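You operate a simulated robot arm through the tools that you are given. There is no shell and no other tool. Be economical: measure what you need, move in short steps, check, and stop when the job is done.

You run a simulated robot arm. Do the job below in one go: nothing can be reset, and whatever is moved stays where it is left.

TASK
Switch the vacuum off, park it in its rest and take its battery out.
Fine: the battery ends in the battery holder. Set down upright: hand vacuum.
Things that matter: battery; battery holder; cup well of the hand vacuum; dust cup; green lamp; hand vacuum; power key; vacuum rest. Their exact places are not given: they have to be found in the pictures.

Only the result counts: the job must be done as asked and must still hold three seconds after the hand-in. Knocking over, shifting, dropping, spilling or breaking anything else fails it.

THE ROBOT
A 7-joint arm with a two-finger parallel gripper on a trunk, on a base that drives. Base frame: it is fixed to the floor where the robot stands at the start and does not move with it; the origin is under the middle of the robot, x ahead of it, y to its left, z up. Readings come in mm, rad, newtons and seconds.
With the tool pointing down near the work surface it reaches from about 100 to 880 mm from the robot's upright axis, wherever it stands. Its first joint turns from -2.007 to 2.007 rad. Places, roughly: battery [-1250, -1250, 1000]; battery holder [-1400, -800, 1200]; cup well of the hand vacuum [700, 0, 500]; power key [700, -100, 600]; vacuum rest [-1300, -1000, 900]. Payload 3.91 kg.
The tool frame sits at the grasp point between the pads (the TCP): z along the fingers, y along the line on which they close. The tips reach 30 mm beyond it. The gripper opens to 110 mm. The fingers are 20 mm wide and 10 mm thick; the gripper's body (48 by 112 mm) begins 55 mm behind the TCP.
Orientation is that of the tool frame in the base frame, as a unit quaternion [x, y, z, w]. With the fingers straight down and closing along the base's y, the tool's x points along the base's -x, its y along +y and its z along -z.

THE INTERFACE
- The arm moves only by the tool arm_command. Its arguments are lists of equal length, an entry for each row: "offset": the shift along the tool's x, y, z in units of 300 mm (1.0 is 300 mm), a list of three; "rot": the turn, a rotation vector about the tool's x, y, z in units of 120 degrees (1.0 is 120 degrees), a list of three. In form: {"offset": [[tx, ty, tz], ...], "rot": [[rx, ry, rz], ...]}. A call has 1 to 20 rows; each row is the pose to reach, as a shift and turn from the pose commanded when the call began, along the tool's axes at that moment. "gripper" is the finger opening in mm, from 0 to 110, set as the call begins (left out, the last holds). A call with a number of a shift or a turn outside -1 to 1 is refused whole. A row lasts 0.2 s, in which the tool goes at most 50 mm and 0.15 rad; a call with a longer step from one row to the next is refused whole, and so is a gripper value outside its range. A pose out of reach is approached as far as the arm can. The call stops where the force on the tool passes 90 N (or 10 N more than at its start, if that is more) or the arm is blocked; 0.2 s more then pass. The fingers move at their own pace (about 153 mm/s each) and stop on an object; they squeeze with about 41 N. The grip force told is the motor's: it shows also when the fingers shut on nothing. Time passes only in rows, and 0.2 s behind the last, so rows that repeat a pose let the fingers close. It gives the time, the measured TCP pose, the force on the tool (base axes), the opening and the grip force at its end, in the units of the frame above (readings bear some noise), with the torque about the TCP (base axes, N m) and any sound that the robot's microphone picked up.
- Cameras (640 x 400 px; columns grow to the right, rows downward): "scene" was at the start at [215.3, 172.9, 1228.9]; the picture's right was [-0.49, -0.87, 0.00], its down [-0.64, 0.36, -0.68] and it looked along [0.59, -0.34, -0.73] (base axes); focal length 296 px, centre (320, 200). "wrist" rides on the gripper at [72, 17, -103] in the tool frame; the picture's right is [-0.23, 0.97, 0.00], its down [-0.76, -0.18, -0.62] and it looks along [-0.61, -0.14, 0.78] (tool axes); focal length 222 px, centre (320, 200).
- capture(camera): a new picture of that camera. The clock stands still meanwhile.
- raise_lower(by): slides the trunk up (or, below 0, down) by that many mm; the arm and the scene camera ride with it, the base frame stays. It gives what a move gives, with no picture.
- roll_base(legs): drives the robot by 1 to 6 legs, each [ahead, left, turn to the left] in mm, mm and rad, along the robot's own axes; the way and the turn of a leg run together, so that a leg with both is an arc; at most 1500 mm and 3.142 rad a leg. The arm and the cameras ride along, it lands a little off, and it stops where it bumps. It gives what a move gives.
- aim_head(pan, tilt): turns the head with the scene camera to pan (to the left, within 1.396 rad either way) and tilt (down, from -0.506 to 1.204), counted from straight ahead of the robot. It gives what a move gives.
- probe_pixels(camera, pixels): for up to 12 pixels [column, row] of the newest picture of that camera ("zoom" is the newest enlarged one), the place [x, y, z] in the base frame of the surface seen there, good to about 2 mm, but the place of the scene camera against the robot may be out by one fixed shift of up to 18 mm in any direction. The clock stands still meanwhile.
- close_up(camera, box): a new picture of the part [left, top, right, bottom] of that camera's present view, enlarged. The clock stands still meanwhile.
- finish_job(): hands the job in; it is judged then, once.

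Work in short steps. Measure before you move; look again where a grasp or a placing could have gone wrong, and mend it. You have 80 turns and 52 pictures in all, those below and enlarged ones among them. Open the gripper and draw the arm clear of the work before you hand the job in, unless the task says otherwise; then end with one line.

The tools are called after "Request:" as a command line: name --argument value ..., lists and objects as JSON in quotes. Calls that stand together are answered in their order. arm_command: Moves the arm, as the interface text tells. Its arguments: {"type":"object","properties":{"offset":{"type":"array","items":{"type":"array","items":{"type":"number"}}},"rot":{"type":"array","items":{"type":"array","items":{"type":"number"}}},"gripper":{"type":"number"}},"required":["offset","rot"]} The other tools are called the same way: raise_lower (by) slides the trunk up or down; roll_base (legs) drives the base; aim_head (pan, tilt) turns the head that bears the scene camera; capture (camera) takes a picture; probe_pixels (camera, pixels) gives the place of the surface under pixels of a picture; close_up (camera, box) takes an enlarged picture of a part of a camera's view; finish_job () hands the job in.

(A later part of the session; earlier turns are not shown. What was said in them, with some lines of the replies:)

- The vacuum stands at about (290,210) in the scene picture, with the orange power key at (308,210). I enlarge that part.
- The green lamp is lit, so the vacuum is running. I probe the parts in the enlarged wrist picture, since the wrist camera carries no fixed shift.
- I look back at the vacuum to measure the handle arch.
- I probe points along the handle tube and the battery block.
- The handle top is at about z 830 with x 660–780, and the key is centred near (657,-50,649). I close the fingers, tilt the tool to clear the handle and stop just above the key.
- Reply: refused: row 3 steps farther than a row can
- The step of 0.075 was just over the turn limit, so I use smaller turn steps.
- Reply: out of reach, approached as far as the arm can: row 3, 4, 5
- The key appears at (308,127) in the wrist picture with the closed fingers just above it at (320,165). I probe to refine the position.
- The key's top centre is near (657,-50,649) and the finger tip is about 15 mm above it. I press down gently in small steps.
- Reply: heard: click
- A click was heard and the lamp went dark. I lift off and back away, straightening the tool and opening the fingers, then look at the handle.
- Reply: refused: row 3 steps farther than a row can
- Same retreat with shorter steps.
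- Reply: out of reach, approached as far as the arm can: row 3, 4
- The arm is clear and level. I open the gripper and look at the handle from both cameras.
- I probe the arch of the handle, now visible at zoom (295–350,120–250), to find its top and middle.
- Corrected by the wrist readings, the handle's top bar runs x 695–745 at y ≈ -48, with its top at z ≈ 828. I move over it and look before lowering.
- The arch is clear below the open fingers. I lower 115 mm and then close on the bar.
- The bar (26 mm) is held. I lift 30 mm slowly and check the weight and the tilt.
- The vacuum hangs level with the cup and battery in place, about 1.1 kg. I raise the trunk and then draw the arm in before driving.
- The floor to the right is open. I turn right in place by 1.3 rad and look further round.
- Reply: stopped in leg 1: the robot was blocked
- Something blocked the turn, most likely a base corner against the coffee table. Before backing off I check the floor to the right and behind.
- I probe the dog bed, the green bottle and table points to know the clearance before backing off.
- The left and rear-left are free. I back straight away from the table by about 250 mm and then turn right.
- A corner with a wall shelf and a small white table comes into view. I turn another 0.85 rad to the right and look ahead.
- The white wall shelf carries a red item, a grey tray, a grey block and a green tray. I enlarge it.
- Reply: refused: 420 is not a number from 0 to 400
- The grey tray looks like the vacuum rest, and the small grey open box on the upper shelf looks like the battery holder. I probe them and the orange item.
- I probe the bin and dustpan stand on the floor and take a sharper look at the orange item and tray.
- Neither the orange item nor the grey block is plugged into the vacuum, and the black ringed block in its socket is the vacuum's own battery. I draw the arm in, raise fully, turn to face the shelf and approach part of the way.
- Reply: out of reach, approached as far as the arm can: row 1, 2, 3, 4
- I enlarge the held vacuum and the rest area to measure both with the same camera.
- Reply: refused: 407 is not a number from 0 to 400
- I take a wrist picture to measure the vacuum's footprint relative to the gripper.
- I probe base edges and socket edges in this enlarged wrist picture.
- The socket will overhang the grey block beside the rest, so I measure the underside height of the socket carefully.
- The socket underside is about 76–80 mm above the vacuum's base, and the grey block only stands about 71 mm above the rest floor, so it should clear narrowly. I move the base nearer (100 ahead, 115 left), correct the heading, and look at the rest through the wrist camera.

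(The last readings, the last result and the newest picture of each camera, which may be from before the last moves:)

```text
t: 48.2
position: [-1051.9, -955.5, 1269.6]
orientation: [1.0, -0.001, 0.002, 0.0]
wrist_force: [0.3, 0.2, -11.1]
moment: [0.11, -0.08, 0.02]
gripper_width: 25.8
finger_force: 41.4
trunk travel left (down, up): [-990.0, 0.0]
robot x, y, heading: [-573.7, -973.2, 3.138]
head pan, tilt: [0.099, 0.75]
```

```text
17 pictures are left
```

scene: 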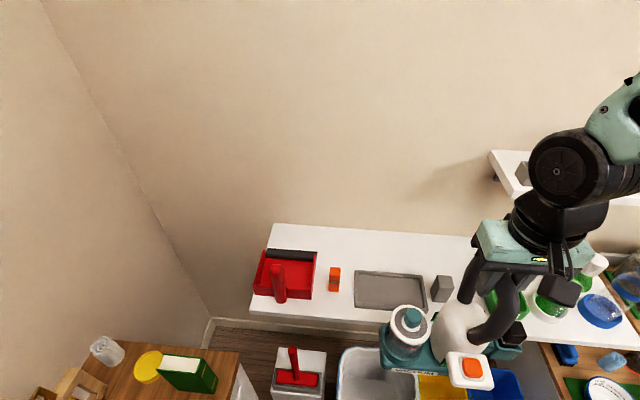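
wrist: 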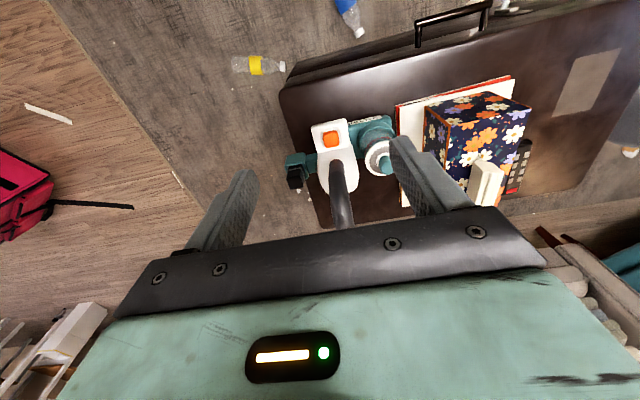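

I check what the wrist camera sees of the rest from here.

Request:
close_up --camera "scene" --box '[320, 240, 480, 340]'

Request:
probe_pixels --camera "zoom" --pixels '[[146, 120], [413, 134], [395, 250], [165, 250], [160, 126], [400, 140], [155, 240], [445, 145], [490, 145], [440, 175], [55, 125], [466, 215]]'

```text
4.00 times, centred on (400, 290) of scene
```

zoom: 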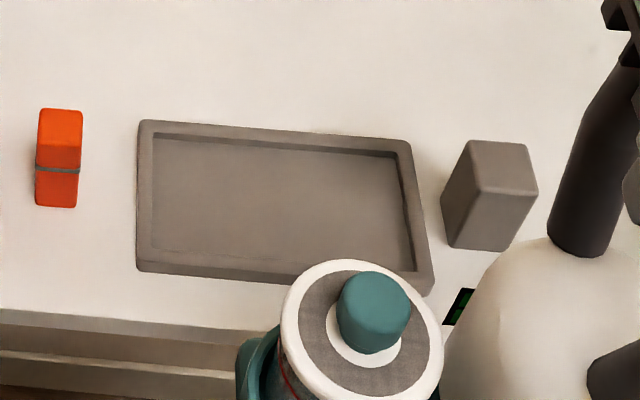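

```text
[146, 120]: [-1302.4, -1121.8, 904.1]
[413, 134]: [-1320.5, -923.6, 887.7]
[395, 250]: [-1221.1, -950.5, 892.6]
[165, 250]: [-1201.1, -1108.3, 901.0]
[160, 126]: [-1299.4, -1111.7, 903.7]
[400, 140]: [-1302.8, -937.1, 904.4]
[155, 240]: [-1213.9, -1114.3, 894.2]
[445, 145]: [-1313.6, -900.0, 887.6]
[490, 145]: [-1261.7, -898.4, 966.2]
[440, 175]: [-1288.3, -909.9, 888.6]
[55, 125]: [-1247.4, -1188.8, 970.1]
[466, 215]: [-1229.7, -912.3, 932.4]
```

I probe the inner floor edges of the rest more exactly.

Request:
probe_pixels --camera "zoom" --pixels '[[156, 152], [280, 158], [396, 164], [414, 262], [250, 262], [153, 245], [280, 148], [250, 270], [250, 282], [145, 200], [425, 250], [405, 200]]'

Request:
capture --camera "wrist"

```text
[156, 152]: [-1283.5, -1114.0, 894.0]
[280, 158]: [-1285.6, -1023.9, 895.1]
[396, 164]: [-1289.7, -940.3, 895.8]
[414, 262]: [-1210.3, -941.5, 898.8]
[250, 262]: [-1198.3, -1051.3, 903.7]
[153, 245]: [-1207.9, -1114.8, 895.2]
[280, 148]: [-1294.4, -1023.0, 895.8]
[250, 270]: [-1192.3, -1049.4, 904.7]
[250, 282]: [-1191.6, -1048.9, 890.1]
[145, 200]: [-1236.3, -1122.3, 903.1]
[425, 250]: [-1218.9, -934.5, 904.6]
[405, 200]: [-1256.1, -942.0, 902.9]
```

```text
15 pictures are left
```

wrist: 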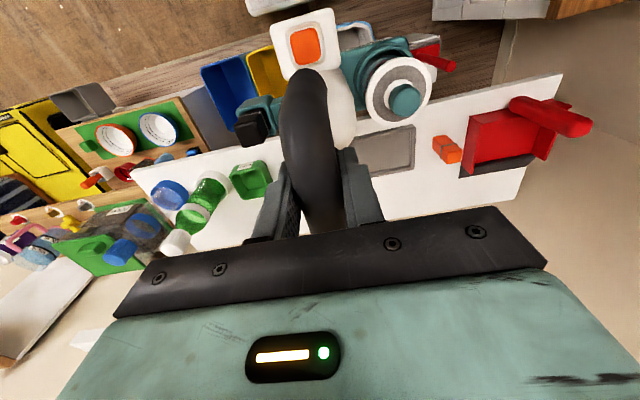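

I probe shared points (orange top, rear tray corners, green tray) in the wrist view to find the scene camera's shift here.

Request:
probe_pixels --camera "wrist" --pixels '[[440, 147], [452, 158], [411, 172], [412, 127], [357, 178], [413, 150], [385, 175], [390, 150], [404, 95], [305, 45]]'

Request:
close_up --camera "wrist" --box '[340, 100, 480, 200]'

```text
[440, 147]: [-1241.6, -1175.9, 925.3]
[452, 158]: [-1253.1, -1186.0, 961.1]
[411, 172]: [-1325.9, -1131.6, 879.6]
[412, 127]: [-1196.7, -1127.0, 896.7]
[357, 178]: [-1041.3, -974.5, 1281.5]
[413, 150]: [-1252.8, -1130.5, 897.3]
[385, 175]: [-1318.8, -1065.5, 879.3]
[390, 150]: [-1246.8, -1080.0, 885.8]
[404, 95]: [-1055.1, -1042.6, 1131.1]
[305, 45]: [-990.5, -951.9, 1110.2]
```

```text
4.00 times, centred on (410, 150) of wrist
```

zoom: 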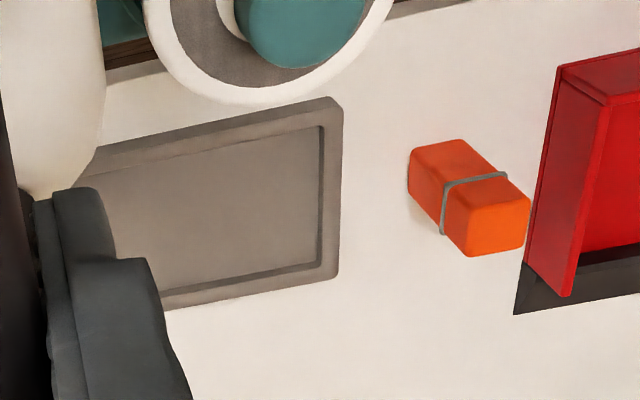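

Request:
probe_pixels --camera "zoom" --pixels '[[338, 190], [330, 190], [322, 190], [314, 200], [220, 128], [220, 140], [220, 148], [220, 158], [240, 275], [240, 283], [240, 291], [250, 200]]'

```text
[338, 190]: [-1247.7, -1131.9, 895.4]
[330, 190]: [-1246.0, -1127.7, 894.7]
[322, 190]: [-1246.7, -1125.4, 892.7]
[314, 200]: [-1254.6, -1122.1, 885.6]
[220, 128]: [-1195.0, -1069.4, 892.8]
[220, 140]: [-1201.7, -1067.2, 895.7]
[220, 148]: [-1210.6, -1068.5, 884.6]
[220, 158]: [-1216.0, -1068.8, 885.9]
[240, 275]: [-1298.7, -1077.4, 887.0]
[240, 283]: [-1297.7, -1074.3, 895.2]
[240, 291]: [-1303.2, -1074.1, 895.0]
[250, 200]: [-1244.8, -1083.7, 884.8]
```

I probe the vacuum's base edges in both latest pictures to fix its footprint relative to the gripper.

Request:
probe_pixels --camera "wrist" --pixels '[[407, 40], [400, 41], [380, 44], [360, 49], [410, 46], [411, 52], [362, 90], [365, 105], [360, 70], [342, 60]]'

Request:
close_up --camera "scene" --box '[370, 290, 530, 400]'

```text
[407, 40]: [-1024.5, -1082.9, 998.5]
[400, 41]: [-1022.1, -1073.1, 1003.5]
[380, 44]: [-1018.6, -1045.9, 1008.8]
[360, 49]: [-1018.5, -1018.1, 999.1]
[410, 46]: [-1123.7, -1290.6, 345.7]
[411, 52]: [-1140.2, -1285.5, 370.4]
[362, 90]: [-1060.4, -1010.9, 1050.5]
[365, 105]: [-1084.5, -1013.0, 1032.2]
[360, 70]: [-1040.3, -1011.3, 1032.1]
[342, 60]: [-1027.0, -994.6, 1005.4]
```

```text
3.64 times, centred on (450, 345) of scene
```

zoom: 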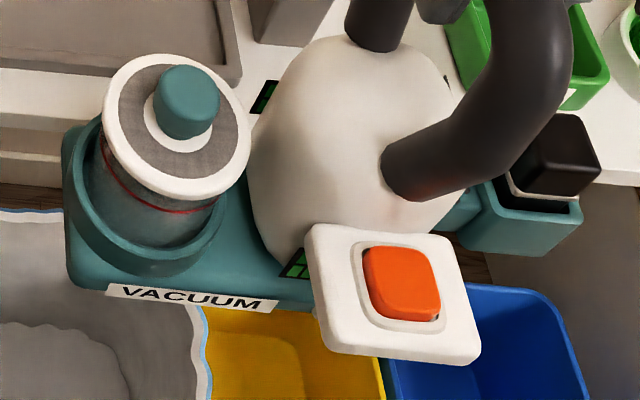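

Request:
probe_pixels --camera "zoom" --pixels '[[68, 270], [66, 250], [66, 200], [65, 150], [68, 135], [80, 285], [110, 292], [270, 305], [315, 308], [90, 270], [190, 300]]'

```text
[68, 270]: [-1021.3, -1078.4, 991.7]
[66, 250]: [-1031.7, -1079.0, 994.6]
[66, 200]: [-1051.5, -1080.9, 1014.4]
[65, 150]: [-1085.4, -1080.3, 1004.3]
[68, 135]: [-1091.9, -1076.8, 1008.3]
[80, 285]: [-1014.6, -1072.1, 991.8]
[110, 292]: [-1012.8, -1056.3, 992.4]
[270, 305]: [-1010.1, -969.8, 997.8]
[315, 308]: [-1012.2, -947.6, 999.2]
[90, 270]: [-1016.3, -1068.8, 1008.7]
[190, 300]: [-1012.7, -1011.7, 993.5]
```

Footprint offsets from the TCP are about -131/+34 mm in y and +35/-46 mm in x, and the rest interior is centred at about (-1253,-1034) in wrist terms. I move over the rest to TCP (-1248,-985) at the present height.

Request:
arm_command --offset '[[-0.13, 0.02, 0], [-0.26, 0.04, 0], [-0.39, 0.06, 0], [-0.52, 0.08, 0], [-0.62, 0.1, 0], [-0.6533, 0.1, 0], [-0.6533, 0.1, 0], [-0.6533, 0.1, 0]]' --rot '[[0, 0, 0], [0, 0, 0], [0, 0, 0], [0, 0, 0], [0, 0, 0], [0, 0, 0], [0, 0, 0], [0, 0, 0]]'

Request:
close_up --camera "scene" --box '[320, 200, 520, 340]'

```text
t: 50.0
position: [-1248.3, -986.1, 1268.4]
orientation: [1.0, -0.001, 0.002, -0.002]
wrist_force: [0.1, -0.5, -10.2]
moment: [0.13, -0.06, -0.02]
gripper_width: 26.0
finger_force: 41.1
trunk travel left (down, up): [-990.0, 0.0]
robot x, y, heading: [-575.6, -977.3, 3.14]
head pan, tilt: [0.099, 0.75]
```

```text
2.86 times, centred on (420, 270) of scene
```

zoom: 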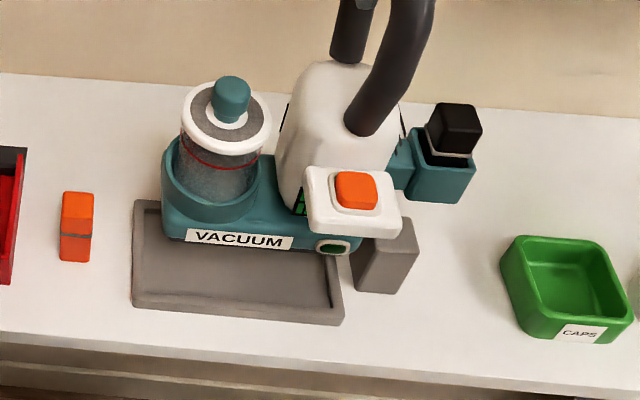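

I probe both ends of the vacuum base and the tray's visible edges in this picture to check the alignment.

Request:
probe_pixels --camera "zoom" --pixels '[[165, 215], [163, 190], [359, 245], [356, 252], [175, 238], [320, 253], [135, 290], [341, 310], [350, 280], [410, 230], [375, 240], [440, 200]]'

```text
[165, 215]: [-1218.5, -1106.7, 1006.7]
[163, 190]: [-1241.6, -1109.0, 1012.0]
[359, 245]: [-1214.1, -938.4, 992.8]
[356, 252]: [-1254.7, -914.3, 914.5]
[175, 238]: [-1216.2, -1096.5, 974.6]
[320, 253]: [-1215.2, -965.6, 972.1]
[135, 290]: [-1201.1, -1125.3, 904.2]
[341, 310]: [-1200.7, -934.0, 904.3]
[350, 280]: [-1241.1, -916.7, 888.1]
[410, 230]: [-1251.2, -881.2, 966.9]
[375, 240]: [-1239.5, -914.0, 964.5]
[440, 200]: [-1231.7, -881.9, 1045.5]
```

The front face reading differs from what I expected by some mm, so I probe the label and front face more densely.

Request:
probe_pixels --camera "zoom" --pixels '[[200, 232], [240, 240], [285, 247], [240, 248], [300, 250], [310, 247], [185, 235], [180, 225], [190, 242], [362, 240], [358, 230], [167, 225]]'

```text
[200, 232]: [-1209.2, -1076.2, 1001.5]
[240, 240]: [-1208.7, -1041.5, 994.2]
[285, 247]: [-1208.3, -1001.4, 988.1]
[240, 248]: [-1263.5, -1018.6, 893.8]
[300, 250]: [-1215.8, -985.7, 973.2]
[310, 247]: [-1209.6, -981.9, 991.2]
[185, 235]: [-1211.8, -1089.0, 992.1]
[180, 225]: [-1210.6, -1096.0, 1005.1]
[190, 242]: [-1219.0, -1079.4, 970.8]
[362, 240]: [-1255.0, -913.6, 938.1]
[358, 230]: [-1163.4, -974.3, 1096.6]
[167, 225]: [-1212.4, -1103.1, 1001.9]
```

The face stands at x -1209.5 with a bevelled bottom, so the vacuum needs about +2 mm in x and -4 mm in y. I correct that and lower 55 mm.

Request:
arm_command --offset '[[0.007, 0.013, 0.0], [0.007, 0.013, 0.08], [0.007, 0.013, 0.15], [0.007, 0.013, 0.183], [0.007, 0.013, 0.183]]' --rot '[[0, 0, 0], [0, 0, 0], [0, 0, 0], [0, 0, 0], [0, 0, 0]]'

Request:
close_up --camera "scene" --box '[340, 210, 480, 340]'

```text
t: 51.2
position: [-1247.1, -988.7, 1213.1]
orientation: [1.0, -0.001, 0.001, -0.001]
wrist_force: [-0.6, 0.0, -11.1]
moment: [0.1, -0.09, 0.02]
gripper_width: 25.8
finger_force: 41.4
trunk travel left (down, up): [-990.0, 0.0]
robot x, y, heading: [-571.3, -976.3, 3.14]
head pan, tilt: [0.099, 0.75]
```

```text
3.08 times, centred on (410, 275) of scene
```

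zoom: 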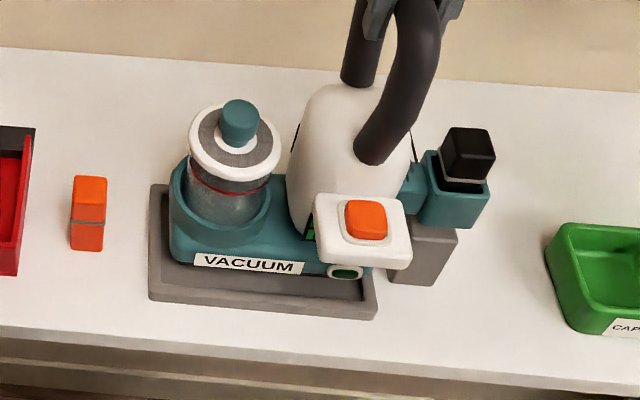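

Request:
probe_pixels --camera "zoom" --pixels '[[371, 272], [368, 277], [170, 240], [172, 215], [300, 268], [196, 258], [362, 292], [372, 300], [378, 290], [160, 280], [152, 230], [300, 300]]'

```text
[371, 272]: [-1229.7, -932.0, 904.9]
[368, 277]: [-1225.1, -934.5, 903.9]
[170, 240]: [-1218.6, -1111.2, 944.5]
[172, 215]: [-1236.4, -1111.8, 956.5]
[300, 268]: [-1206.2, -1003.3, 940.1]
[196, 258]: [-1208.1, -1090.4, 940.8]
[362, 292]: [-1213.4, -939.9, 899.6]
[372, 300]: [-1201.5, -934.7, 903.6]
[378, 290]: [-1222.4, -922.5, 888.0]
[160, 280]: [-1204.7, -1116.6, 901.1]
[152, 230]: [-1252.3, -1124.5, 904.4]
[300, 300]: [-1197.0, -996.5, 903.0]
```

Gaps now are about 5 mm at the cup end, 2 mm at the lamp end and 4 mm in front. I nudge 1.5 mm toward -y and lower to just above the floor.

Request:
arm_command --offset '[[0, 0.005, 0.02], [0, 0.005, 0.035], [0, 0.005, 0.043], [0, 0.005, 0.043]]' --rot '[[0, 0, 0], [0, 0, 0], [0, 0, 0], [0, 0, 0]]'

```text
t: 52.2
position: [-1246.6, -990.8, 1201.5]
orientation: [1.0, 0.0, 0.002, -0.001]
wrist_force: [0.5, -0.2, -11.3]
moment: [0.11, -0.07, 0.01]
gripper_width: 26.0
finger_force: 40.7
trunk travel left (down, up): [-990.0, 0.0]
robot x, y, heading: [-573.6, -977.5, 3.14]
head pan, tilt: [0.099, 0.75]
```

No contact yet, so I go down another 4 mm in small steps.

Request:
arm_command --offset '[[0, 0, 0.007], [0, 0, 0.0133], [0, 0, 0.0133]]' --rot '[[0, 0, 0], [0, 0, 0], [0, 0, 0]]'

```text
t: 53.0
position: [-1246.1, -990.3, 1198.8]
orientation: [1.0, -0.001, 0.002, -0.002]
wrist_force: [0.2, -0.5, -9.2]
moment: [-0.16, 0.06, 0.01]
gripper_width: 25.9
finger_force: 41.9
trunk travel left (down, up): [-990.0, 0.0]
robot x, y, heading: [-572.6, -973.9, 3.137]
head pan, tilt: [0.099, 0.75]
```

A light contact (about 2 N) starts at the cup end, at floor height rather than rim height. I go 2 mm further.

Request:
arm_command --offset '[[0, 0, 0.0035], [0, 0, 0.007], [0, 0, 0.007]]' --rot '[[0, 0, 0], [0, 0, 0], [0, 0, 0]]'

Request:
close_up --camera "scene" --box '[340, 210, 480, 340]'

```text
t: 53.8
position: [-1244.1, -989.8, 1196.7]
orientation: [1.0, 0.0, 0.0, -0.001]
wrist_force: [4.8, 5.1, 22.7]
moment: [0.05, 0.14, 0.07]
gripper_width: 25.9
finger_force: 41.4
trunk travel left (down, up): [-990.0, 0.0]
robot x, y, heading: [-575.7, -977.4, 3.141]
head pan, tilt: [0.099, 0.75]
```

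```text
3.08 times, centred on (410, 275) of scene
```

zoom: 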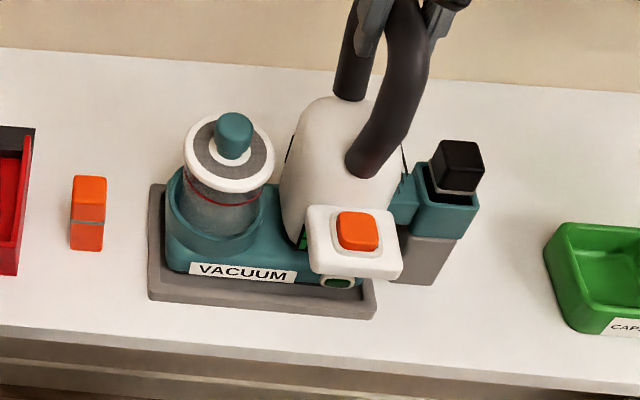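

The vacuum is seated with its base inside the rim. I ease up 1 mm and open the fingers moderately.

Request:
arm_command --offset '[[0, 0, -0.003], [0, 0, -0.004], [0, 0, -0.004]]' --rot '[[0, 0, 0], [0, 0, 0], [0, 0, 0]]'

Request:
arm_command --offset '[[0, 0, 0], [0, 0, 0], [0, 0, 0]]' --rot '[[0, 0, 0], [0, 0, 0], [0, 0, 0]]' --gripper 80

```text
t: 54.6
position: [-1245.7, -989.9, 1197.3]
orientation: [1.0, -0.001, 0.001, -0.001]
wrist_force: [1.5, 6.4, 19.1]
moment: [-0.12, 0.71, -0.1]
gripper_width: 25.9
finger_force: 40.9
trunk travel left (down, up): [-990.0, 0.0]
robot x, y, heading: [-576.8, -972.5, 3.139]
head pan, tilt: [0.099, 0.75]
```

```text
t: 55.4
position: [-1246.5, -990.9, 1197.3]
orientation: [1.0, -0.001, 0.001, -0.001]
wrist_force: [0.5, -0.6, 0.3]
moment: [0.0, -0.02, 0.01]
gripper_width: 80.0
finger_force: 0.0
trunk travel left (down, up): [-990.0, 0.0]
robot x, y, heading: [-578.5, -975.3, 3.141]
head pan, tilt: [0.099, 0.75]
```

Released with no residual force. I lift the fingers clear of the handle and draw back a little for a clear look.

Request:
arm_command --offset '[[0, 0, -0.08], [0, 0, -0.18], [0, 0, -0.26], [0.12, 0, -0.26], [0.26, 0, -0.26], [0.4, 0, -0.26], [0.5, 0, -0.26], [0.5, 0, -0.26]]' --rot '[[0, 0, 0], [0, 0, 0], [0, 0, 0], [0, 0, 0], [0, 0, 0], [0, 0, 0], [0, 0, 0], [0, 0, 0]]'

Request:
aim_head --pan -0.1 --tilt 0.65

Request:
capture --camera "scene"

```text
t: 57.2
position: [-1095.4, -989.5, 1276.2]
orientation: [1.0, -0.001, 0.002, -0.001]
wrist_force: [0.4, 0.0, -0.2]
moment: [-0.01, 0.0, -0.02]
gripper_width: 80.0
finger_force: 0.1
trunk travel left (down, up): [-990.0, 0.0]
robot x, y, heading: [-573.7, -973.0, 3.145]
head pan, tilt: [0.099, 0.75]
```

```text
t: 57.9
position: [-1094.9, -989.0, 1275.7]
orientation: [1.0, 0.0, 0.002, -0.001]
wrist_force: [0.0, 0.3, 0.6]
moment: [0.01, 0.0, 0.0]
gripper_width: 79.9
finger_force: 0.0
trunk travel left (down, up): [-990.0, 0.0]
robot x, y, heading: [-574.1, -975.4, 3.135]
head pan, tilt: [-0.099, 0.649]
```

```text
9 pictures are left
```

scene: 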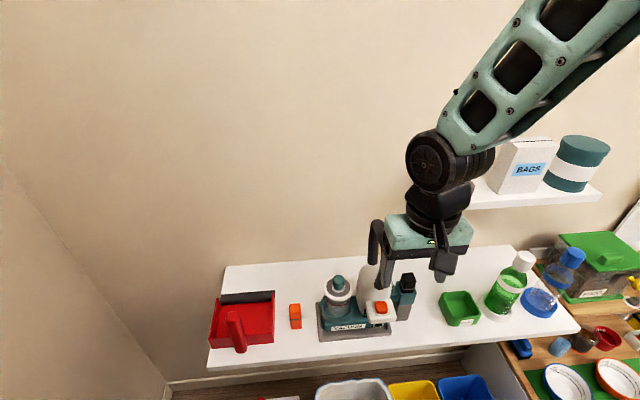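

I probe the battery's top and edges around (407,280) directly in this picture.

Request:
probe_pixels --camera "scene" --pixels '[[403, 275], [413, 275], [408, 280], [402, 279], [414, 280], [408, 274], [408, 286], [404, 288], [413, 287], [402, 300], [412, 300], [380, 308]]'

```text
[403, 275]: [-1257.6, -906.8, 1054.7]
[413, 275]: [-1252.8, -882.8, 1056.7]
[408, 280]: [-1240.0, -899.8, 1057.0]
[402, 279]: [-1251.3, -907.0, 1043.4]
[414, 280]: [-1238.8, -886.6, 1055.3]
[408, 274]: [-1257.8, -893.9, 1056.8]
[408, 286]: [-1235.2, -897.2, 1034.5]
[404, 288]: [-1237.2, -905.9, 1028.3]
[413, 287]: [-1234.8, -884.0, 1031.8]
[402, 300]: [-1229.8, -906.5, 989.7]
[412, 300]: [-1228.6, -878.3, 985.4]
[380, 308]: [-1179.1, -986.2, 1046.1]
```

The battery's top centre is about (-1254,-899,1048) after correcting the shift. I turn the tool a quarter turn so that it closes along x and the camera sits away from the handle, staying back from the shelf.

Request:
arm_command --offset '[[0, -0.03, 0], [0, -0.06, 0], [0, -0.09, 0], [0, -0.12, 0], [0, -0.15, 0], [0, -0.18, 0], [0, -0.21, 0], [0, -0.24, 0], [0, -0.27, 0], [0, -0.3, 0], [0, -0.3, 0], [0, -0.3, 0]]' --rot '[[0, 0, -0.07], [0, 0, -0.14], [0, 0, -0.21], [0, 0, -0.28], [0, 0, -0.35], [0, 0, -0.42], [0, 0, -0.49], [0, 0, -0.56], [0, 0, -0.63], [0, 0, -0.7], [0, 0, -0.75], [0, 0, -0.75]]' --gripper 70

```text
t: 60.5
position: [-1096.7, -900.9, 1275.7]
orientation: [0.707, 0.707, 0.002, 0.001]
wrist_force: [0.4, 0.6, 0.6]
moment: [-0.02, -0.01, 0.0]
gripper_width: 70.3
finger_force: 0.1
trunk travel left (down, up): [-990.0, 0.0]
robot x, y, heading: [-576.9, -973.1, 3.138]
head pan, tilt: [-0.099, 0.649]
```

The tool now closes along x. I move above the battery and come down to 1130, leaving 50 mm below the tips.

Request:
arm_command --offset '[[0.005, -0.13, 0], [0.005, -0.26, 0], [0.005, -0.39, 0], [0.005, -0.5267, 0], [0.005, -0.5267, 0.13], [0.005, -0.5267, 0.26], [0.005, -0.5267, 0.39], [0.005, -0.5267, 0.4867], [0.005, -0.5267, 0.4867]]' --rot '[[0, 0, 0], [0, 0, 0], [0, 0, 0], [0, 0, 0], [0, 0, 0], [0, 0, 0], [0, 0, 0], [0, 0, 0], [0, 0, 0]]'

Request:
capture --camera "wrist"

```text
t: 62.5
position: [-1252.2, -899.2, 1127.1]
orientation: [0.708, 0.707, 0.001, 0.0]
wrist_force: [0.0, 0.6, -0.1]
moment: [0.01, 0.0, 0.02]
gripper_width: 70.0
finger_force: 0.0
trunk travel left (down, up): [-990.0, 0.0]
robot x, y, heading: [-574.7, -977.6, 3.14]
head pan, tilt: [-0.099, 0.649]
```

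```text
8 pictures are left
```

wrist: 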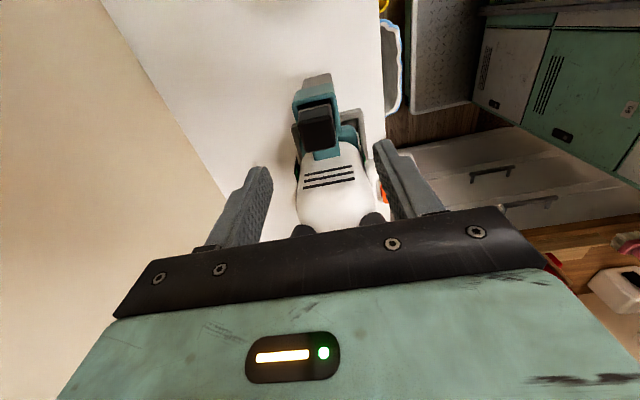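

The battery appears at (318,130) in the wrist picture, well between the fingers. I probe its faces.

Request:
probe_pixels --camera "wrist" --pixels '[[318, 140], [305, 130], [330, 128], [318, 115], [306, 145], [333, 145], [318, 148], [303, 115], [331, 112], [318, 100], [300, 100], [325, 85]]'

```text
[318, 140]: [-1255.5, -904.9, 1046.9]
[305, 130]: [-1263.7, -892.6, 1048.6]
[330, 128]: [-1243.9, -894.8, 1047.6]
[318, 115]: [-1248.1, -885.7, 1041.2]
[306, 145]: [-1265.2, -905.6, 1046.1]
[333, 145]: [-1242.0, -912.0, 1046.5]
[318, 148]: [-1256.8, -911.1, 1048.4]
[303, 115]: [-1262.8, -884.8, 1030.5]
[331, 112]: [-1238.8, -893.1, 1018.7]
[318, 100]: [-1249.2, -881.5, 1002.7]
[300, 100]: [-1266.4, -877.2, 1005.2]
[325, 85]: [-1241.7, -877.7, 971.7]
```

The battery is 27 mm square, centred (-1254,-899) with its top at 1048 and the socket rim near 1004. I lower to TCP 1040 and close.

Request:
arm_command --offset '[[0, -0.006, 0.13], [0, -0.006, 0.25], [0, -0.006, 0.29], [0, -0.006, 0.29]]' --rot '[[0, 0, 0], [0, 0, 0], [0, 0, 0], [0, 0, 0]]'

Request:
arm_command --offset '[[0, 0, 0], [0, 0, 0], [0, 0, 0], [0, 0, 0]]' --rot '[[0, 0, 0], [0, 0, 0], [0, 0, 0], [0, 0, 0]]' --gripper 0

```text
t: 63.5
position: [-1253.7, -897.4, 1039.9]
orientation: [0.707, 0.707, 0.002, 0.001]
wrist_force: [-0.6, 0.3, -1.0]
moment: [-0.01, -0.04, -0.05]
gripper_width: 69.9
finger_force: 0.0
trunk travel left (down, up): [-990.0, 0.0]
robot x, y, heading: [-578.2, -978.2, 3.139]
head pan, tilt: [-0.099, 0.649]
```

```text
t: 64.5
position: [-1253.8, -897.1, 1040.5]
orientation: [0.707, 0.707, 0.001, 0.0]
wrist_force: [-0.9, -0.6, -0.9]
moment: [-0.08, 0.17, -0.16]
gripper_width: 29.4
finger_force: 41.6
trunk travel left (down, up): [-990.0, 0.0]
robot x, y, heading: [-576.9, -972.0, 3.141]
head pan, tilt: [-0.099, 0.649]
```

The fingers hold something 29 mm wide. I pull up slowly by 20 mm and watch the force.

Request:
arm_command --offset '[[0, 0, -0.01], [0, 0, -0.025], [0, 0, -0.045], [0, 0, -0.067], [0, 0, -0.067]]' --rot '[[0, 0, 0], [0, 0, 0], [0, 0, 0], [0, 0, 0], [0, 0, 0]]'

Request:
close_up --camera "scene" --box '[310, 240, 450, 350]'

```text
t: 65.7
position: [-1254.2, -896.7, 1061.6]
orientation: [0.708, 0.706, 0.002, 0.001]
wrist_force: [-0.8, 0.5, -0.3]
moment: [0.0, 0.02, 0.0]
gripper_width: 29.4
finger_force: 41.4
trunk travel left (down, up): [-990.0, 0.0]
robot x, y, heading: [-576.9, -975.1, 3.137]
head pan, tilt: [-0.099, 0.649]
```

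```text
3.64 times, centred on (380, 295) of scene
```

zoom: 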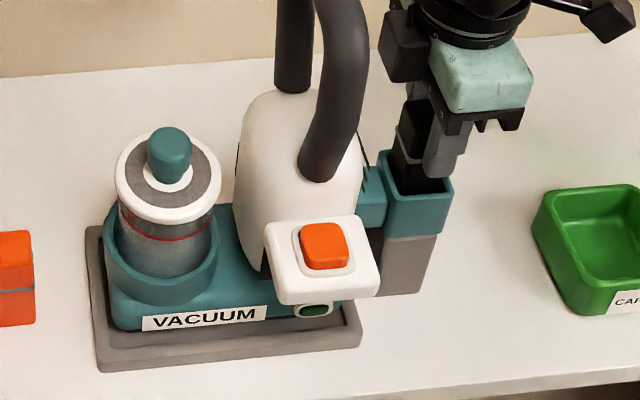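

The battery slides out while the vacuum stays put, so it is the removable battery. I raise it out of the socket and meanwhile probe the bins and the side table for base clearance.

Request:
arm_command --offset '[[0, 0, -0.1], [0, 0, -0.23], [0, 0, -0.38], [0, 0, -0.53], [0, 0, -0.68], [0, 0, -0.73], [0, 0, -0.73]]' --rot '[[0, 0, 0], [0, 0, 0], [0, 0, 0], [0, 0, 0], [0, 0, 0], [0, 0, 0], [0, 0, 0]]'

Request:
probe_pixels --camera "scene" --pixels '[[540, 395], [510, 350], [490, 395], [440, 395], [410, 390], [350, 385], [575, 340], [530, 375], [630, 390], [475, 200], [560, 205], [600, 197]]'

```text
t: 67.3
position: [-1254.0, -898.1, 1282.1]
orientation: [0.708, 0.707, 0.002, 0.001]
wrist_force: [0.2, -0.1, 0.5]
moment: [-0.01, 0.0, 0.02]
gripper_width: 29.3
finger_force: 40.8
trunk travel left (down, up): [-990.0, 0.0]
robot x, y, heading: [-574.4, -974.2, 3.141]
head pan, tilt: [-0.099, 0.649]
```

```text
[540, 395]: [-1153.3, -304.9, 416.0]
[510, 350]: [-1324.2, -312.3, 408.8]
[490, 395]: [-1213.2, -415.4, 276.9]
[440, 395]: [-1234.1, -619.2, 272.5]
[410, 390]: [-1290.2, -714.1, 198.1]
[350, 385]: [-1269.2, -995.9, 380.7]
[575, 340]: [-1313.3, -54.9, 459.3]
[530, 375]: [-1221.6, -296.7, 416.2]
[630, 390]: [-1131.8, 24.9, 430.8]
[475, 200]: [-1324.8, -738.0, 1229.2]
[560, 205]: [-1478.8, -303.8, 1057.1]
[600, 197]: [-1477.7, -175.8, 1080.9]
```

Nothing close blocks the base. I draw the arm back and up a little, and drive 60 mm ahead and 180 mm to the right so that the holder is straight in front.

Request:
arm_command --offset '[[0, 0.1, -0.05], [0, 0.23, -0.1], [0, 0.36, -0.15], [0, 0.4, -0.19], [0, 0.4, -0.19]]' --rot '[[0, 0, 0], [0, 0, 0], [0, 0, 0], [0, 0, 0], [0, 0, 0]]'

Request:
roll_base --legs '[[60, -180, 0]]'

Request:
aim_head --pan -0.1 --tilt 0.45

Request:
capture --camera "scene"

```text
t: 68.5
position: [-1137.4, -899.3, 1337.5]
orientation: [0.708, 0.707, 0.001, 0.002]
wrist_force: [0.9, 0.4, -1.2]
moment: [0.01, 0.04, 0.01]
gripper_width: 29.6
finger_force: 40.9
trunk travel left (down, up): [-990.0, 0.0]
robot x, y, heading: [-577.4, -980.1, 3.138]
head pan, tilt: [-0.099, 0.649]
```

```text
t: 70.1
position: [-1197.8, -722.1, 1337.3]
orientation: [0.708, 0.706, 0.002, 0.0]
wrist_force: [1.1, 0.9, -1.6]
moment: [0.0, 0.02, 0.02]
gripper_width: 29.4
finger_force: 40.7
trunk travel left (down, up): [-990.0, 0.0]
robot x, y, heading: [-639.1, -794.3, 3.138]
head pan, tilt: [-0.099, 0.649]
```

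```text
t: 70.8
position: [-1199.1, -719.7, 1337.8]
orientation: [0.708, 0.707, 0.001, 0.001]
wrist_force: [-0.3, -0.8, -1.0]
moment: [0.01, -0.02, 0.0]
gripper_width: 29.6
finger_force: 41.0
trunk travel left (down, up): [-990.0, 0.0]
robot x, y, heading: [-636.7, -797.7, 3.14]
head pan, tilt: [-0.099, 0.45]
```

```text
6 pictures are left
```

scene: 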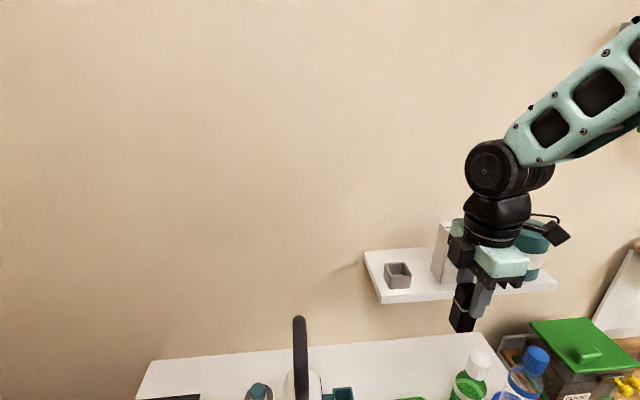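

The holder at (397,275) is in clear view. I enlarge it and probe its rim and floor.

Request:
close_up --camera "scene" --box '[360, 240, 480, 335]'

```text
4.21 times, centred on (420, 288) of scene
```

zoom: 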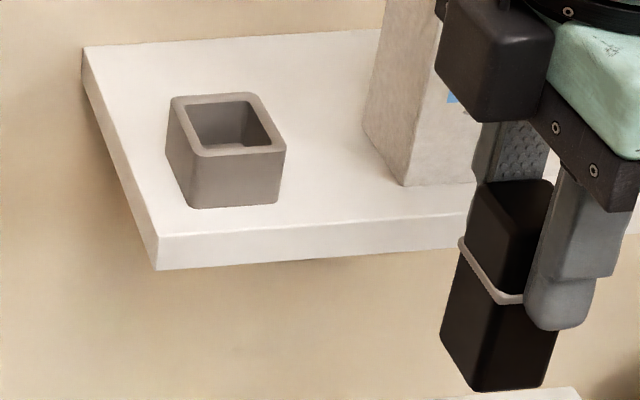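

Request:
probe_pixels --camera "zoom" --pixels '[[176, 99], [254, 97], [280, 148], [194, 153], [215, 97], [240, 150], [184, 125], [268, 122], [222, 147], [235, 185], [475, 388], [495, 250]]'

Request:
probe_pixels --camera "zoom" --pixels '[[195, 106], [248, 103], [270, 142], [206, 146], [215, 190], [215, 212], [150, 150], [446, 325], [500, 390], [545, 385], [470, 385], [405, 180]]'

```text
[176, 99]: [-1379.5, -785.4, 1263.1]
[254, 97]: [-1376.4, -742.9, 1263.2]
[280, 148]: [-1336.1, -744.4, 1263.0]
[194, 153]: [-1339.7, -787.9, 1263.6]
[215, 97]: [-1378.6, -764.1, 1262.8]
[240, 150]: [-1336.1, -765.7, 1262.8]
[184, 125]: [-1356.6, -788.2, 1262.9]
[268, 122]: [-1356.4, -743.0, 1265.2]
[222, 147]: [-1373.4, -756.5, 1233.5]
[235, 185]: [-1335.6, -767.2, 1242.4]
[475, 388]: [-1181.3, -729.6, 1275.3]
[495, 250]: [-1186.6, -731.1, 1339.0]
```

```text
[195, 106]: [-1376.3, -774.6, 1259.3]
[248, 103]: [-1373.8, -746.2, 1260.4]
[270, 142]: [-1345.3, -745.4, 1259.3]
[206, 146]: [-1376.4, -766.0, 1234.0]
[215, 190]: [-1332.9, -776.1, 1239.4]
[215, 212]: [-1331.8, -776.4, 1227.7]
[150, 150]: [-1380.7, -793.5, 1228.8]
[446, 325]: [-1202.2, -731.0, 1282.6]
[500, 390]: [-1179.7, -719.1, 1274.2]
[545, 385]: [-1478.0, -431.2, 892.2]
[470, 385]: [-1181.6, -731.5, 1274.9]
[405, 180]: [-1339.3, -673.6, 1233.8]
```

The holder's rim is centred at about (-1358,-765) in scene terms at z 1263, inner opening about 34 mm. I check the white box's height beside it before moving in.

Request:
probe_pixels --camera "scene" --pixels '[[443, 226], [440, 230], [449, 225], [434, 276], [444, 250], [452, 228]]'

Request:
arm_command --offset '[[-0.05, 0, -0.03], [-0.163, 0, -0.05], [-0.163, -0.13, -0.05], [-0.163, -0.26, -0.05], [-0.163, -0.26, -0.05]]' --rot '[[0, 0, 0], [0, 0, 0], [0, 0, 0], [0, 0, 0], [0, 0, 0]]'

```text
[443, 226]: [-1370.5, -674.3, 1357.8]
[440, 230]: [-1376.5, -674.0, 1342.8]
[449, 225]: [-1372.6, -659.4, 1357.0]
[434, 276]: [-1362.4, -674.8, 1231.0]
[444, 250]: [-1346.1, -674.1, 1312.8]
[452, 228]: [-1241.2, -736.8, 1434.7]
```

```text
t: 72.0
position: [-1279.8, -770.5, 1352.8]
orientation: [0.708, 0.706, 0.002, 0.0]
wrist_force: [0.0, 0.4, -1.1]
moment: [-0.01, -0.03, 0.0]
gripper_width: 29.2
finger_force: 41.3
trunk travel left (down, up): [-990.0, 0.0]
robot x, y, heading: [-638.4, -794.1, 3.137]
head pan, tilt: [-0.099, 0.45]
```

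The box top is at about 1349 and stays clear of the gripper and camera. I move over the holder and check with a picture.

Request:
arm_command --offset '[[0, -0.13, 0], [0, -0.24, 0], [0, -0.276, 0], [0, -0.276, 0], [0, -0.276, 0]]' --rot '[[0, 0, 0], [0, 0, 0], [0, 0, 0], [0, 0, 0], [0, 0, 0]]'

Request:
close_up --camera "scene" --box '[360, 215, 460, 305]'

```text
t: 73.2
position: [-1360.3, -768.1, 1353.8]
orientation: [0.708, 0.706, 0.002, -0.001]
wrist_force: [0.5, 0.1, -0.8]
moment: [0.02, 0.0, 0.03]
gripper_width: 29.6
finger_force: 40.5
trunk travel left (down, up): [-990.0, 0.0]
robot x, y, heading: [-636.2, -798.9, 3.144]
head pan, tilt: [-0.099, 0.45]
```

```text
4.44 times, centred on (410, 260) of scene
```

zoom: 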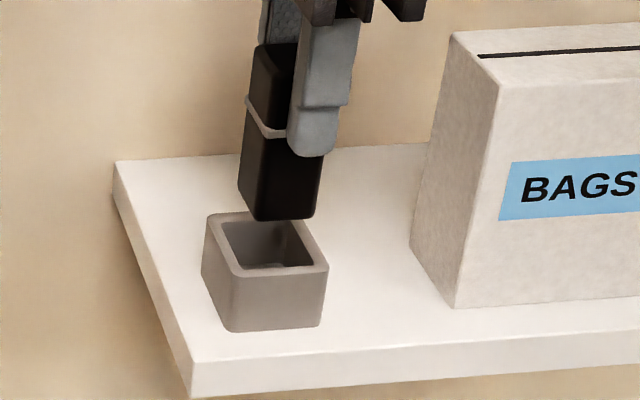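

I probe the battery's lower edges and the holder rim in this same picture.

Request:
probe_pixels --camera "zoom" --pixels '[[262, 212], [310, 212], [285, 212], [285, 180], [243, 190], [250, 200], [210, 220], [222, 270], [325, 265], [275, 274], [235, 265], [310, 262]]'

Request:
probe_pixels --camera "zoom" --pixels '[[256, 190], [262, 190], [318, 180], [313, 180], [322, 240], [328, 270], [228, 216], [216, 245], [223, 245], [205, 235], [320, 270], [240, 160]]'

```text
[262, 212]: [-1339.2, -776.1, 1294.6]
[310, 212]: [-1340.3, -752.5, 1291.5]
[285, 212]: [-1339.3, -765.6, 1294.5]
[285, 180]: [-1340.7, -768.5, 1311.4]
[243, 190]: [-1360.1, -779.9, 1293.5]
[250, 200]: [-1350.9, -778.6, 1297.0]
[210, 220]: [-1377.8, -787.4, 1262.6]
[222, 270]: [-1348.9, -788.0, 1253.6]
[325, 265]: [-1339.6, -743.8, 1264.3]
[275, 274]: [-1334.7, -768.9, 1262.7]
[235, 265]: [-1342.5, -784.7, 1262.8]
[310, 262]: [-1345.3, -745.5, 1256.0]
```

```text
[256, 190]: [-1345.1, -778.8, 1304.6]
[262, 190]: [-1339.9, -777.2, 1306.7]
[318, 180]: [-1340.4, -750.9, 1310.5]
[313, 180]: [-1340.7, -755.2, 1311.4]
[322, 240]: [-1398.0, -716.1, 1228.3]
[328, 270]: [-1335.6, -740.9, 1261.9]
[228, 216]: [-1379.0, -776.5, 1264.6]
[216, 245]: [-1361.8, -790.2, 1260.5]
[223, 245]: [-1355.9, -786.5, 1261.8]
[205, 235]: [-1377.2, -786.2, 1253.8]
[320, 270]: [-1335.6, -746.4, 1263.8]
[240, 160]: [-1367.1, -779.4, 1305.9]
```

Battery centre is (-1354.5,-765) against the holder centre (-1357.5,-765.5), so I shift 3 mm in -x. Then I lower until just inside the rim and check the force.

Request:
arm_command --offset '[[-0.002, -0.01, 0], [-0.002, -0.01, 0.05], [-0.002, -0.01, 0.09], [-0.002, -0.01, 0.115], [-0.002, -0.01, 0.115]]' --rot '[[0, 0, 0], [0, 0, 0], [0, 0, 0], [0, 0, 0], [0, 0, 0]]'

```text
t: 74.4
position: [-1363.3, -768.9, 1316.7]
orientation: [0.707, 0.707, 0.002, 0.0]
wrist_force: [0.7, 0.6, -0.5]
moment: [-0.01, 0.0, 0.04]
gripper_width: 29.3
finger_force: 41.0
trunk travel left (down, up): [-990.0, 0.0]
robot x, y, heading: [-635.9, -793.3, 3.14]
head pan, tilt: [-0.099, 0.45]
```

No contact force with the bottom about 9 mm inside the rim. I lower the rest of the way in small steps.

Request:
arm_command --offset '[[0, 0, 0.025], [0, 0, 0.045], [0, 0, 0.058], [0, 0, 0.058]]' --rot '[[0, 0, 0], [0, 0, 0], [0, 0, 0], [0, 0, 0]]'

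```text
t: 75.4
position: [-1361.2, -770.0, 1300.9]
orientation: [0.708, 0.706, 0.002, 0.0]
wrist_force: [0.7, -0.6, -0.7]
moment: [0.0, 0.03, 0.0]
gripper_width: 29.4
finger_force: 40.9
trunk travel left (down, up): [-990.0, 0.0]
robot x, y, heading: [-637.9, -793.5, 3.139]
head pan, tilt: [-0.099, 0.45]
```

Still free, with about 4 mm expected to the holder floor. I go down gently until contact.

Request:
arm_command --offset '[[0, 0, 0.006], [0, 0, 0.011], [0, 0, 0.0135], [0, 0, 0.0135]]' --rot '[[0, 0, 0], [0, 0, 0], [0, 0, 0], [0, 0, 0]]'

```text
t: 76.4
position: [-1360.9, -769.4, 1299.3]
orientation: [0.708, 0.706, 0.0, -0.001]
wrist_force: [-1.8, 0.5, 32.2]
moment: [0.0, -0.06, 0.03]
gripper_width: 29.5
finger_force: 41.3
trunk travel left (down, up): [-990.0, 0.0]
robot x, y, heading: [-637.5, -795.6, 3.141]
head pan, tilt: [-0.099, 0.45]
```

The battery sits on the holder floor. I ease up 2 mm, open the fingers just enough, and lift away.

Request:
arm_command --offset '[[0, 0, -0.007], [0, 0, -0.007]]' --rot '[[0, 0, 0], [0, 0, 0]]'

Request:
arm_command --offset '[[0, 0, 0], [0, 0, 0], [0, 0, 0]]' --rot '[[0, 0, 0], [0, 0, 0], [0, 0, 0]]' --gripper 70

Request:
arm_command --offset '[[0, 0, -0.08], [0, 0, -0.18], [0, 0, -0.26], [0, 0.1, -0.26], [0, 0.23, -0.26], [0, 0.36, -0.26], [0, 0.49, -0.26], [0, 0.6, -0.26], [0, 0.6, -0.26]]' --rot '[[0, 0, 0], [0, 0, 0], [0, 0, 0], [0, 0, 0], [0, 0, 0], [0, 0, 0], [0, 0, 0], [0, 0, 0], [0, 0, 0]]'

```text
t: 77.0
position: [-1361.5, -770.3, 1299.2]
orientation: [0.708, 0.706, 0.0, -0.001]
wrist_force: [-2.4, 1.6, 27.0]
moment: [0.04, 0.24, 0.01]
gripper_width: 29.5
finger_force: 41.0
trunk travel left (down, up): [-990.0, 0.0]
robot x, y, heading: [-637.9, -795.7, 3.142]
head pan, tilt: [-0.099, 0.45]
```

```text
t: 77.8
position: [-1360.6, -770.9, 1297.9]
orientation: [0.707, 0.707, 0.002, 0.001]
wrist_force: [-0.3, 0.2, 0.0]
moment: [0.0, 0.01, 0.02]
gripper_width: 69.7
finger_force: 0.1
trunk travel left (down, up): [-990.0, 0.0]
robot x, y, heading: [-633.5, -793.7, 3.144]
head pan, tilt: [-0.099, 0.45]
```

```text
t: 79.8
position: [-1179.0, -767.4, 1378.4]
orientation: [0.708, 0.706, 0.002, -0.001]
wrist_force: [0.4, -0.5, 0.2]
moment: [-0.01, 0.02, 0.0]
gripper_width: 70.1
finger_force: 0.0
trunk travel left (down, up): [-990.0, 0.0]
robot x, y, heading: [-633.9, -795.9, 3.14]
head pan, tilt: [-0.099, 0.45]
```

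The arm is free. I check the end state of both the holder and the parked vacuum.

Request:
aim_head --pan 0.15 --tilt 0.6

Request:
close_up --camera "scene" --box '[260, 180, 560, 370]'

```text
t: 80.6
position: [-1181.5, -768.3, 1378.1]
orientation: [0.708, 0.706, 0.002, 0.001]
wrist_force: [-0.4, -0.5, -0.9]
moment: [-0.03, -0.01, 0.02]
gripper_width: 69.9
finger_force: 0.1
trunk travel left (down, up): [-990.0, 0.0]
robot x, y, heading: [-636.6, -797.0, 3.141]
head pan, tilt: [0.15, 0.6]
```

```text
2.11 times, centred on (410, 275) of scene
```

zoom: 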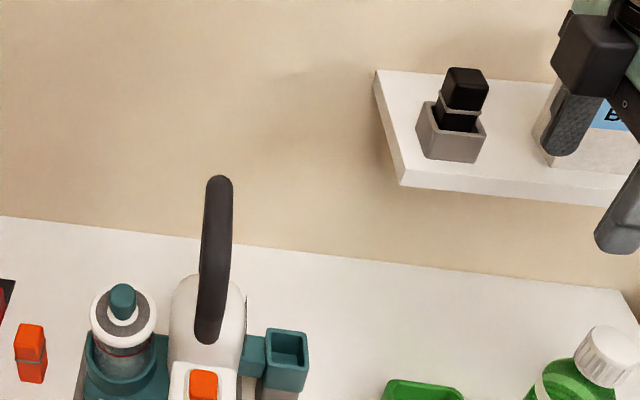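

The battery stands in the holder at (455,115), its socket on the parked vacuum is empty, the cup is in place, and the arm is clear. I hand the job in.

Request:
finish_job

```text
The job is handed in.
```

The vacuum is switched off and parked upright in its rest with the dust cup in place. Its black battery is out and standing in the battery holder, and the job is handed in.
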